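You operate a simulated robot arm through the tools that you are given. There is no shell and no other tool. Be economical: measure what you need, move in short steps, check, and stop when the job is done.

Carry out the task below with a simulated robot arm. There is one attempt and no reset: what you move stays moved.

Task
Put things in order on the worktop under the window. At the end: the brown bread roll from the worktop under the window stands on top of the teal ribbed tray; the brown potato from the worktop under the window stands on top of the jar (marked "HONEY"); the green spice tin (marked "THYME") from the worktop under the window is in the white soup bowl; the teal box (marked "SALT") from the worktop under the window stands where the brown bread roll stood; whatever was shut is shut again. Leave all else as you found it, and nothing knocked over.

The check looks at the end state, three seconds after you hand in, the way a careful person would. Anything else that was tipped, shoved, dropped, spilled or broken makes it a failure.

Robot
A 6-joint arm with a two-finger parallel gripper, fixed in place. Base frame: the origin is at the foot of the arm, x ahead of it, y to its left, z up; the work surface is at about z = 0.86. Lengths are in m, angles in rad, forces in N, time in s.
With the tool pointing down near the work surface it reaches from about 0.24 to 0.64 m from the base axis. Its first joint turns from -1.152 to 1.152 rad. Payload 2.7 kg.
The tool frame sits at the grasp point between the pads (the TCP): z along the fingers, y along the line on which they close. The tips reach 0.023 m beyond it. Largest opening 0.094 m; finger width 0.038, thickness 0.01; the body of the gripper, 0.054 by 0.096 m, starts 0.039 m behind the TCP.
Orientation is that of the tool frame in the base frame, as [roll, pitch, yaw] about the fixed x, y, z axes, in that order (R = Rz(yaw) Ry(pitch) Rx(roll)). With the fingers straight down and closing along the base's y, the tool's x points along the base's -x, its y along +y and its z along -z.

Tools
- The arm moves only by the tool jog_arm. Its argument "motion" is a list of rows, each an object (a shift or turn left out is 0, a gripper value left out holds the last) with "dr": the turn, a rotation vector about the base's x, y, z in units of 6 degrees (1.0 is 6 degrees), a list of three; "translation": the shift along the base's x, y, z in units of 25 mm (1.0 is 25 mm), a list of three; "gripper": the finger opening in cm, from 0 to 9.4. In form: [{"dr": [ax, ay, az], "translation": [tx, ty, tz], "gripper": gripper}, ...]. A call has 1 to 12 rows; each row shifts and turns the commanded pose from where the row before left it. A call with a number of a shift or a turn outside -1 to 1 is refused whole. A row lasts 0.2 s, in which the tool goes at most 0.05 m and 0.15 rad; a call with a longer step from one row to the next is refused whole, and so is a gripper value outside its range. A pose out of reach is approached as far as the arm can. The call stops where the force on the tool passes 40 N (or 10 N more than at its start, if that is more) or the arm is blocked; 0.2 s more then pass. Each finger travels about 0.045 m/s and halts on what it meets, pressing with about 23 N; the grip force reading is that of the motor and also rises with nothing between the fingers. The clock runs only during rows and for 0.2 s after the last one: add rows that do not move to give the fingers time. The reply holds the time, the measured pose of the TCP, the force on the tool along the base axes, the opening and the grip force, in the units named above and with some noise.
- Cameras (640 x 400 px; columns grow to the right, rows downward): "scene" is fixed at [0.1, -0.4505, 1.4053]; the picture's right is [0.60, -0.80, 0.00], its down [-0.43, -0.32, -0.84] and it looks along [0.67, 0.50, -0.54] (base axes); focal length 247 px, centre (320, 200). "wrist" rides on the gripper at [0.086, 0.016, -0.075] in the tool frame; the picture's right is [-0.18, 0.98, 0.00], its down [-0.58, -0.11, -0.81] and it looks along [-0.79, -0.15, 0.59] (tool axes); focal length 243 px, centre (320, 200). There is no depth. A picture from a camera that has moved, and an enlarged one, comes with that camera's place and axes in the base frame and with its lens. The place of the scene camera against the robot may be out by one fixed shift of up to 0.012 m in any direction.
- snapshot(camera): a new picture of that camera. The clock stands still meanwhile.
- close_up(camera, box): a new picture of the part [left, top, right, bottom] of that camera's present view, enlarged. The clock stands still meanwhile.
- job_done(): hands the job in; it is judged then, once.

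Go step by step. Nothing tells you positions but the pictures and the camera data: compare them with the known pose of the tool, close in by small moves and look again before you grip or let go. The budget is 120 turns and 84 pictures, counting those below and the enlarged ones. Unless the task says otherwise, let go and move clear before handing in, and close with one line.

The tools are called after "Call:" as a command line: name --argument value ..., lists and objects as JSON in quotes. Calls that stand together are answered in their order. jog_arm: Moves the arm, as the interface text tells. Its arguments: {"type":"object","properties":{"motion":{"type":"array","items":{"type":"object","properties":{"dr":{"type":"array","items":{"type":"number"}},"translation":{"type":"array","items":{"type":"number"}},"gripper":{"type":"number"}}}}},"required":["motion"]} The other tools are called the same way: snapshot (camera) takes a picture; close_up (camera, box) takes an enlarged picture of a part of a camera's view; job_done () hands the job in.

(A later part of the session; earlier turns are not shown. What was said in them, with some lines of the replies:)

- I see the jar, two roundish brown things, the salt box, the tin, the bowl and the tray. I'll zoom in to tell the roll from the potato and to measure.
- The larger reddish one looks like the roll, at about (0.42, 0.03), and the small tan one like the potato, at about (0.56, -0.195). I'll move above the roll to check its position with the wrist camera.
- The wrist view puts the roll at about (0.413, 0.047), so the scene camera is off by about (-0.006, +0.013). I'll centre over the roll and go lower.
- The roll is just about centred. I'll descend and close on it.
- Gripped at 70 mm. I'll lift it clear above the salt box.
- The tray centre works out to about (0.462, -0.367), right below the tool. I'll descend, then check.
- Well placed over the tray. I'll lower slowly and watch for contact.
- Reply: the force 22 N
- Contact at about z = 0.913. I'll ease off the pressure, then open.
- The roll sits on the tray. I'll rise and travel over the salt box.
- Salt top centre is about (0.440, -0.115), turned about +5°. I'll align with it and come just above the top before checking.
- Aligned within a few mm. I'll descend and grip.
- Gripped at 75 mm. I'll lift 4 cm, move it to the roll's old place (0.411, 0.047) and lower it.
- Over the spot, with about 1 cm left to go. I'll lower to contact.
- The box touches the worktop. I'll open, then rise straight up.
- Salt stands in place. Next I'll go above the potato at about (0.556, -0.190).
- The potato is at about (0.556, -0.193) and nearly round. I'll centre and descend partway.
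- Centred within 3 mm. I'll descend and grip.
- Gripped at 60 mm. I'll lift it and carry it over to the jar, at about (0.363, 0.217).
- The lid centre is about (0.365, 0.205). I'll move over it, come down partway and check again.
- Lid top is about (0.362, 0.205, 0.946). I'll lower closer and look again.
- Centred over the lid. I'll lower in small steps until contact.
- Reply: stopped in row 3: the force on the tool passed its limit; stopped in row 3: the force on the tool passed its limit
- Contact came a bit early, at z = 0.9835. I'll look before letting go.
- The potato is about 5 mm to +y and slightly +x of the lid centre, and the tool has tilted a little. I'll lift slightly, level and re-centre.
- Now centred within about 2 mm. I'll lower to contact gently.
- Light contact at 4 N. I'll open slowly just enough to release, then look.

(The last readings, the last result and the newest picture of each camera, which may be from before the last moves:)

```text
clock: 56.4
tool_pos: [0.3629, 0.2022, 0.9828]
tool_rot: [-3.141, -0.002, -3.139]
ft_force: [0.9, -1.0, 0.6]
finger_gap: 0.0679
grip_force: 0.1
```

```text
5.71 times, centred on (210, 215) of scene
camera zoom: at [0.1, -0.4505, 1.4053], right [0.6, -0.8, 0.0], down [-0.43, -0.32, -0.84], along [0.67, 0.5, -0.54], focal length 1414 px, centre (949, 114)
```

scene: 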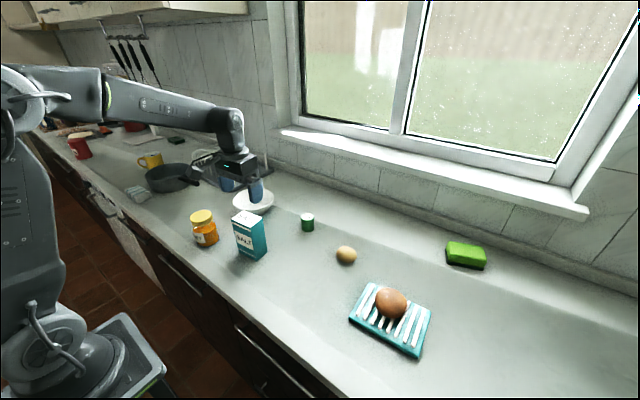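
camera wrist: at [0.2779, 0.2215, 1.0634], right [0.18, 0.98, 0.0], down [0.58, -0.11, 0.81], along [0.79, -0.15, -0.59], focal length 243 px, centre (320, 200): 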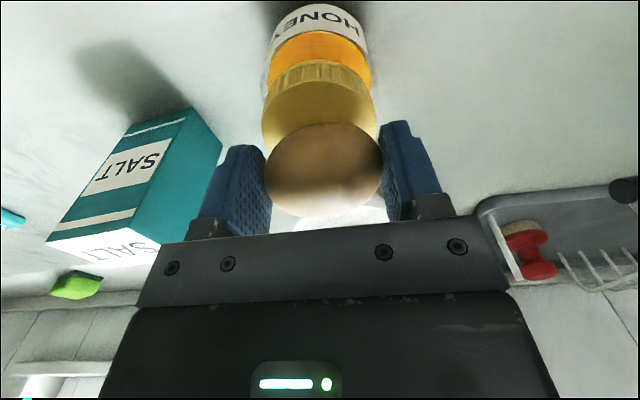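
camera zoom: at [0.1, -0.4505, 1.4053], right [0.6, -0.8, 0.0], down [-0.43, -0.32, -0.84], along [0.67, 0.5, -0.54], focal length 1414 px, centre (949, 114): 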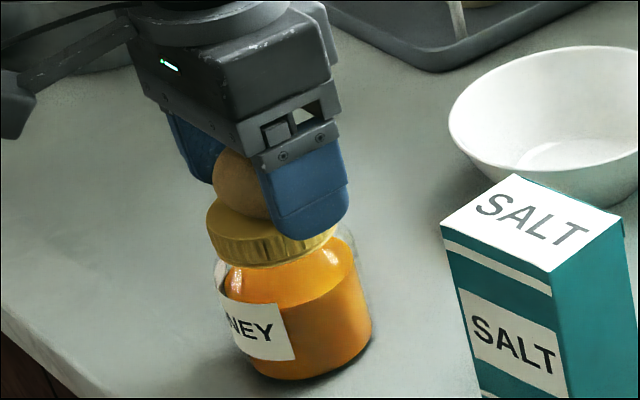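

It rests on the lid. I'll open fully, rise straight up and check.

Call:
jog_arm --motion '[{"gripper": 9.0}, {}, {}, {"translation": [0, 0, 0.5]}, {"translation": [0, 0, 0.9]}, {"translation": [0, 0, 0.9]}, {"translation": [0, 0, 0.9]}, {"translation": [0, 0, 0.9]}, {}, {}]'

Call:
snapshot --camera "wrist"

Call:
close_up --camera "scene" --box '[170, 150, 330, 260]'

```text
clock: 58.6
tool_pos: [0.3616, 0.2036, 1.0854]
tool_rot: [-3.141, -0.002, -3.139]
ft_force: [0.0, -0.6, -0.7]
finger_gap: 0.0902
grip_force: 0.1
```

```text
42 pictures are left
camera wrist: at [0.2759, 0.2187, 1.1603], right [0.18, 0.98, 0.0], down [0.58, -0.11, 0.81], along [0.79, -0.15, -0.59], focal length 243 px, centre (320, 200)
```

wrist: 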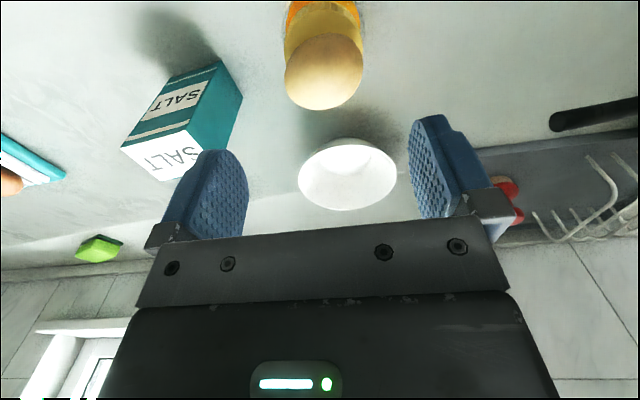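

```text
3.64 times, centred on (250, 205) of scene
camera zoom: at [0.1, -0.4505, 1.4053], right [0.6, -0.8, 0.0], down [-0.43, -0.32, -0.84], along [0.67, 0.5, -0.54], focal length 900 px, centre (574, 182)
```

zoom: 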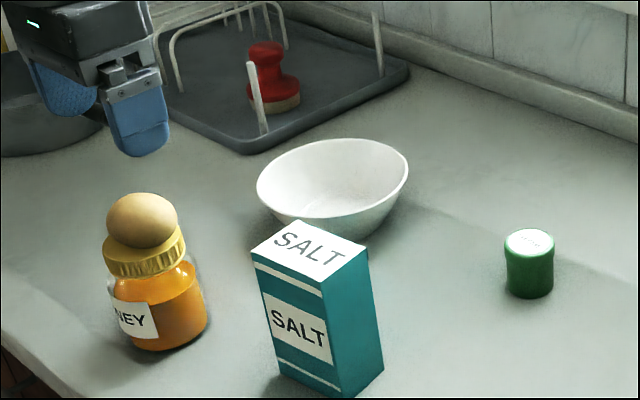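

The potato is stable on the jar. Next is the thyme tin at about (0.597, -0.012).

Call:
jog_arm --motion '[{"translation": [0.94, -0.86, 0], "gripper": 9.4}, {"translation": [0.94, -0.86, 0]}, {"translation": [0.94, -0.86, 0]}, {"translation": [0.94, -0.86, 0]}, {"translation": [0.94, -0.86, 0]}, {"translation": [0.94, -0.86, 0]}, {"translation": [0.94, -0.86, 0]}, {"translation": [0.94, -0.86, 0]}, {"translation": [0.94, -0.86, -0.9]}, {"translation": [0.94, -0.86, -0.9]}, {"translation": [0, 0, -0.9]}, {}]'

Call:
snapshot --camera "wrist"

```text
clock: 61.2
tool_pos: [0.5974, -0.0117, 1.0178]
tool_rot: [-3.141, -0.002, -3.141]
ft_force: [-0.4, 0.4, -0.3]
finger_gap: 0.0943
grip_force: 0.1
```

```text
40 pictures are left
camera wrist: at [0.5108, 0.0036, 1.0932], right [0.18, 0.98, 0.0], down [0.58, -0.11, 0.81], along [0.79, -0.15, -0.59], focal length 243 px, centre (320, 200)
```

wrist: 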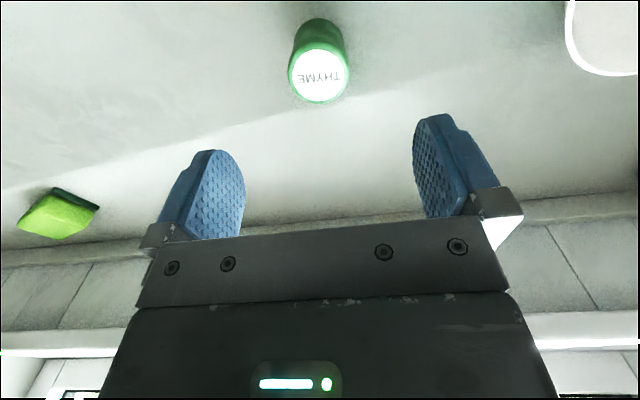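

The tin is directly beneath. I'll go partway down to check, then grip it high.

Call:
jog_arm --motion '[{"translation": [0.04, 0, -0.9]}, {"translation": [0, 0, -0.9]}, {"translation": [0, 0, -0.9]}, {}, {}]'

Call:
snapshot --camera "wrist"

```text
clock: 62.4
tool_pos: [0.597, -0.0134, 0.9504]
tool_rot: [3.141, -0.001, -3.141]
ft_force: [-0.2, -0.1, 0.6]
finger_gap: 0.0941
grip_force: 0.1
```

```text
39 pictures are left
camera wrist: at [0.5119, 0.0039, 1.025], right [0.18, 0.98, 0.0], down [0.58, -0.11, 0.8], along [0.79, -0.15, -0.59], focal length 243 px, centre (320, 200)
```

wrist: 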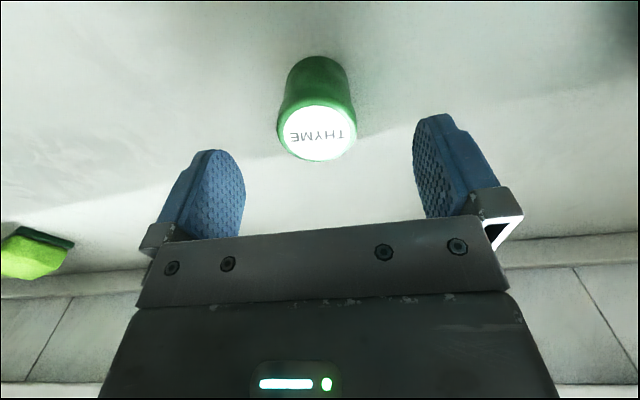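

Tin top is directly under the tool at z = 0.914. I'll descend to 0.905 and grip.

Call:
jog_arm --motion '[{"translation": [0, -0.03, -0.7]}, {"translation": [0, 0, -0.7]}, {"translation": [0, 0, -0.4]}, {}, {"gripper": 3.2}, {}, {}, {}, {}, {}]'

Call:
snapshot --camera "wrist"

```text
clock: 64.6
tool_pos: [0.5987, -0.0131, 0.9064]
tool_rot: [3.141, -0.004, -3.14]
ft_force: [0.7, 0.6, 0.3]
finger_gap: 0.0446
grip_force: 23.1
```

```text
38 pictures are left
camera wrist: at [0.512, 0.0032, 0.9813], right [0.18, 0.98, 0.0], down [0.58, -0.11, 0.81], along [0.79, -0.15, -0.59], focal length 243 px, centre (320, 200)
```

wrist: 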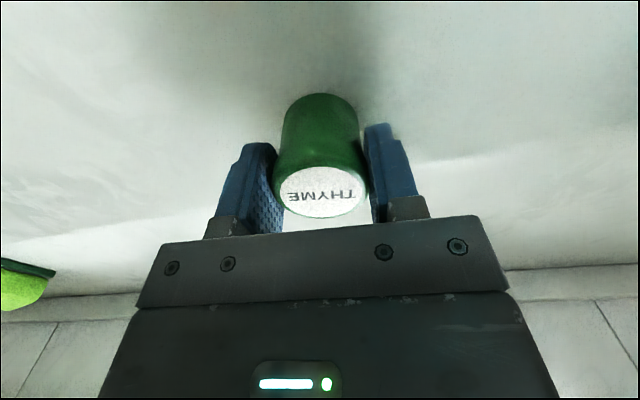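

Gripped at 44.6 mm. I'll lift and move over the bowl, at about (0.548, 0.205).

Call:
jog_arm --motion '[{"translation": [0, 0, 0.6]}, {"translation": [0, 0, 0.9]}, {"translation": [0, 0, 0.9]}, {"translation": [0, 0, 0.9]}, {"translation": [0, 0, 0.9]}, {"translation": [0, 0, 0.8]}, {}]'

Call:
jog_arm --motion '[{"translation": [-0.222, 0.92, 0]}, {"translation": [-0.222, 0.92, 0]}, {"translation": [-0.222, 0.92, 0]}, {"translation": [-0.222, 0.92, 0]}, {"translation": [-0.222, 0.92, 0]}, {"translation": [-0.222, 0.92, 0]}, {"translation": [-0.222, 0.92, 0]}, {"translation": [-0.222, 0.92, 0]}, {"translation": [-0.222, 0.92, 0]}, {}, {}]'

Call:
snapshot --camera "wrist"

Call:
close_up --camera "scene" --box '[170, 130, 330, 260]'

```text
clock: 66.2
tool_pos: [0.5975, -0.013, 1.0323]
tool_rot: [-3.141, -0.004, -3.139]
ft_force: [-0.5, 0.2, -0.3]
finger_gap: 0.0449
grip_force: 22.4
```

```text
clock: 68.6
tool_pos: [0.5486, 0.1936, 1.0303]
tool_rot: [3.141, -0.002, -3.14]
ft_force: [0.7, -0.4, -0.3]
finger_gap: 0.045
grip_force: 22.8
```

```text
37 pictures are left
camera wrist: at [0.4631, 0.2104, 1.1055], right [0.18, 0.98, 0.0], down [0.58, -0.11, 0.81], along [0.79, -0.15, -0.59], focal length 243 px, centre (320, 200)
```

wrist: 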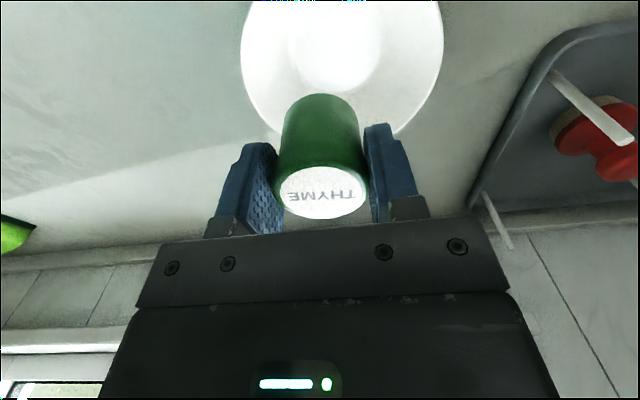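

```text
3.08 times, centred on (250, 195) of scene
camera zoom: at [0.1, -0.4504, 1.4053], right [0.6, -0.8, 0.0], down [-0.43, -0.32, -0.84], along [0.67, 0.5, -0.54], focal length 761 px, centre (535, 215)
```

zoom: 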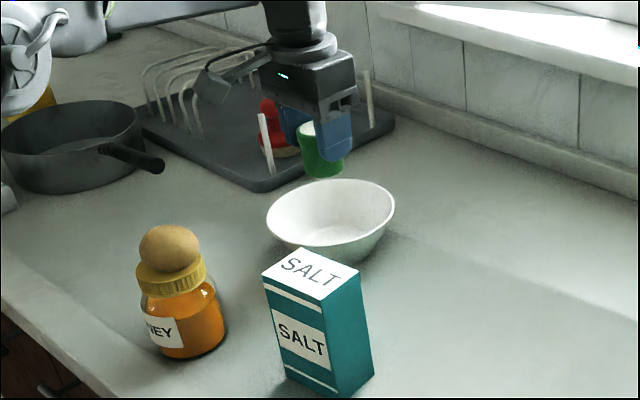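

The bowl centre is about (0.551, 0.209). I'll shift over it, lower the tin inside and check.

Call:
jog_arm --motion '[{"translation": [0.1, 0.62, 0]}, {}, {"translation": [0, 0, -0.8]}, {"translation": [0, 0, -0.8]}, {}, {}]'

Call:
snapshot --camera "wrist"

Call:
close_up --camera "scene" --box '[200, 140, 320, 230]'

```text
clock: 70.0
tool_pos: [0.5526, 0.2093, 0.9908]
tool_rot: [-3.141, -0.002, -3.139]
ft_force: [0.9, -0.8, -1.2]
finger_gap: 0.0448
grip_force: 22.5
```

```text
35 pictures are left
camera wrist: at [0.4659, 0.2254, 1.0653], right [0.18, 0.98, 0.0], down [0.58, -0.11, 0.81], along [0.79, -0.15, -0.59], focal length 243 px, centre (320, 200)
```

wrist: 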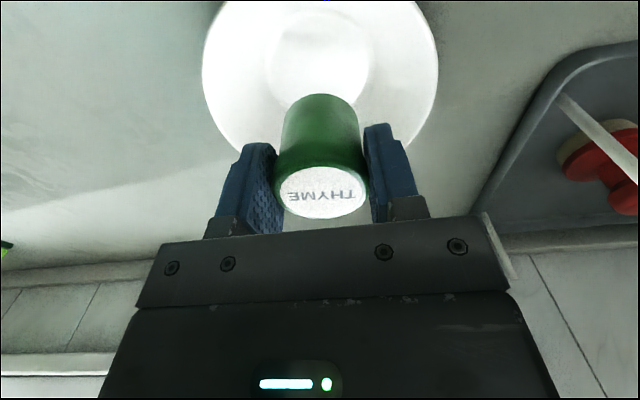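

```text
4.44 times, centred on (260, 185) of scene
camera zoom: at [0.1, -0.4504, 1.4053], right [0.6, -0.8, 0.0], down [-0.43, -0.32, -0.84], along [0.67, 0.5, -0.54], focal length 1100 px, centre (587, 267)
```

zoom: 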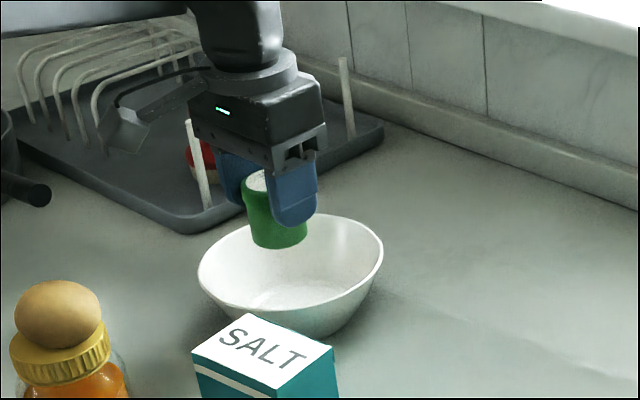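

Well centred. I'll lower into the bowl.

Call:
jog_arm --motion '[{"translation": [-0.03, 0, -0.8]}, {"translation": [0, 0, -0.8]}, {"translation": [0, 0, -0.6]}, {}, {}]'

Call:
snapshot --camera "wrist"

Call:
close_up --camera "scene" --box '[200, 140, 320, 230]'

```text
clock: 71.2
tool_pos: [0.5509, 0.2074, 0.9368]
tool_rot: [-3.141, -0.002, -3.14]
ft_force: [-0.7, -0.6, -0.2]
finger_gap: 0.0451
grip_force: 23.1
```

```text
33 pictures are left
camera wrist: at [0.4648, 0.2255, 1.0115], right [0.18, 0.98, 0.0], down [0.58, -0.11, 0.8], along [0.79, -0.15, -0.59], focal length 243 px, centre (320, 200)
```

wrist: 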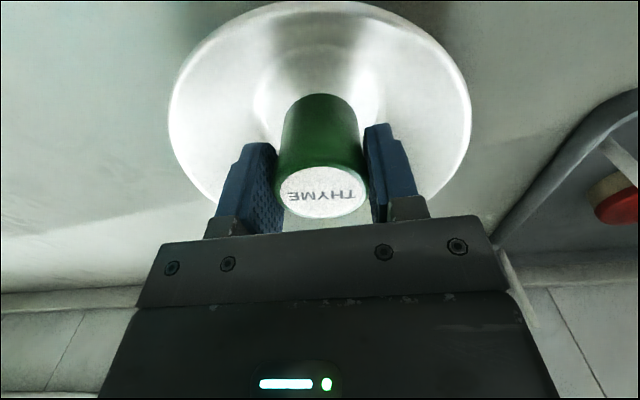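

```text
4.44 times, centred on (260, 185) of scene
camera zoom: at [0.1, -0.4504, 1.4053], right [0.6, -0.8, 0.0], down [-0.43, -0.32, -0.84], along [0.67, 0.5, -0.54], focal length 1100 px, centre (587, 267)
```

zoom: 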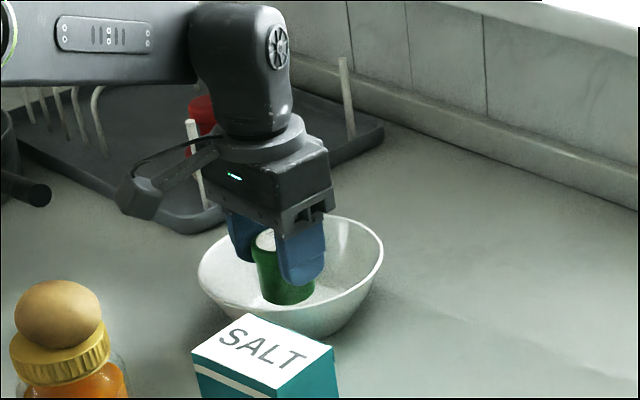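

Call:
jog_arm --motion '[{"translation": [-0.06, 0, -0.3]}, {"translation": [0, 0, -0.3]}, {}, {}]'

Call:
jog_arm --motion '[{"translation": [0, 0, -0.1]}, {}, {}]'

```text
clock: 72.2
tool_pos: [0.5484, 0.2101, 0.921]
tool_rot: [3.141, -0.002, -3.138]
ft_force: [-0.1, -0.1, -0.7]
finger_gap: 0.045
grip_force: 23.2
```

```text
clock: 73.0
tool_pos: [0.5495, 0.2078, 0.9197]
tool_rot: [-3.141, -0.001, -3.14]
ft_force: [0.5, -0.5, -0.7]
finger_gap: 0.0452
grip_force: 23.2
```

The tin is nearly at the bowl floor with no contact yet. I'll continue in small steps.

Call:
jog_arm --motion '[{"translation": [0, 0, -0.1]}, {}, {}]'

Call:
jog_arm --motion '[{"translation": [0, 0, -0.08]}, {}, {}]'

```text
clock: 73.8
tool_pos: [0.5493, 0.2094, 0.9175]
tool_rot: [3.141, 0.0, -3.139]
ft_force: [-0.7, -1.1, -1.2]
finger_gap: 0.0446
grip_force: 23.5
```

```text
clock: 74.6
tool_pos: [0.5487, 0.2102, 0.9157]
tool_rot: [3.141, -0.003, -3.138]
ft_force: [-0.4, 0.8, 4.3]
finger_gap: 0.0452
grip_force: 23.4
```

Contact with the bowl floor. I'll open a little, check, then leave.

Call:
jog_arm --motion '[{"gripper": 4.8}, {"gripper": 5.2}, {"gripper": 5.8}, {"gripper": 6.0}, {}]'

Call:
snapshot --camera "wrist"

```text
clock: 75.8
tool_pos: [0.5493, 0.2098, 0.9145]
tool_rot: [-3.14, -0.002, -3.141]
ft_force: [-0.1, 0.2, -1.1]
finger_gap: 0.0599
grip_force: 0.1
```

```text
31 pictures are left
camera wrist: at [0.4632, 0.2264, 0.9891], right [0.18, 0.98, 0.0], down [0.58, -0.11, 0.81], along [0.79, -0.15, -0.59], focal length 243 px, centre (320, 200)
```

wrist: 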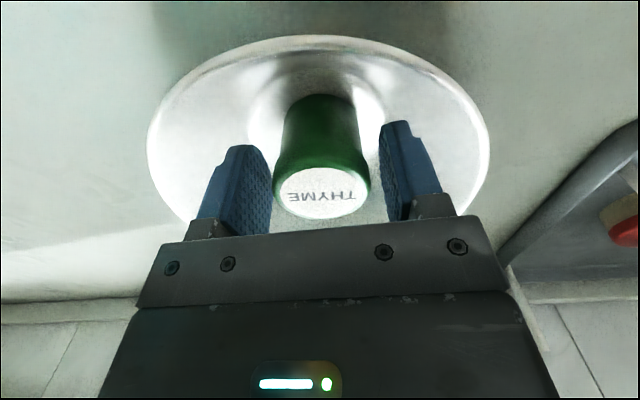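

The tin stands upright in the bowl. I'll rise straight up and clear.

Call:
jog_arm --motion '[{"translation": [0, 0, 0.5]}, {"translation": [0, 0, 0.9]}, {"translation": [0, 0, 0.9]}, {"translation": [0, 0, 0.9]}, {"translation": [0, 0, 0.9]}, {"translation": [0, 0, 0.9]}, {"translation": [0, 0, 0.9]}, {"translation": [0, 0, 0.9]}, {"translation": [0, 0, 0.9]}, {"translation": [-0.5, 0, 0.9]}, {}]'

Call:
snapshot --camera "scene"

Call:
close_up --camera "scene" --box '[170, 150, 330, 260]'

```text
clock: 78.2
tool_pos: [0.537, 0.2079, 1.1278]
tool_rot: [-3.139, -0.004, -3.14]
ft_force: [-0.7, 1.0, 0.3]
finger_gap: 0.0601
grip_force: 0.1
```

```text
30 pictures are left
```

scene: 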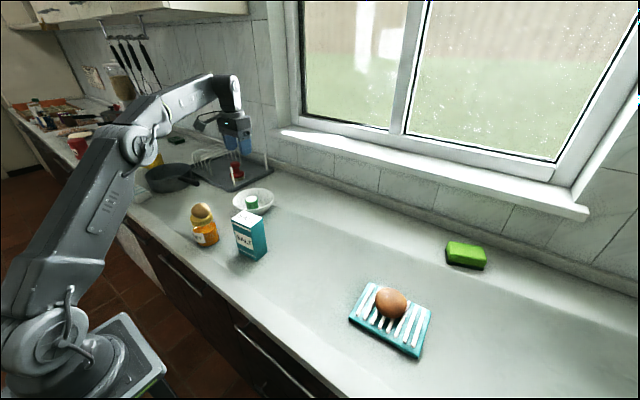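

```text
3.64 times, centred on (250, 205) of scene
camera zoom: at [0.1, -0.4505, 1.4053], right [0.6, -0.8, 0.0], down [-0.43, -0.32, -0.84], along [0.67, 0.5, -0.54], focal length 900 px, centre (574, 182)
```

zoom: 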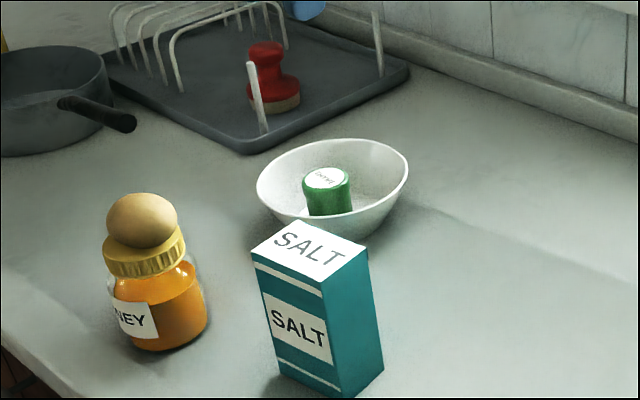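

All four items are where they should be, nothing was opened, and the arm is clear, so I'm handing in.

Call:
job_done

```text
The job is handed in.
```

The roll is on the tray, the potato on the honey jar, the thyme tin in the bowl and the salt where the roll stood; nothing was knocked over, and the job is handed in.
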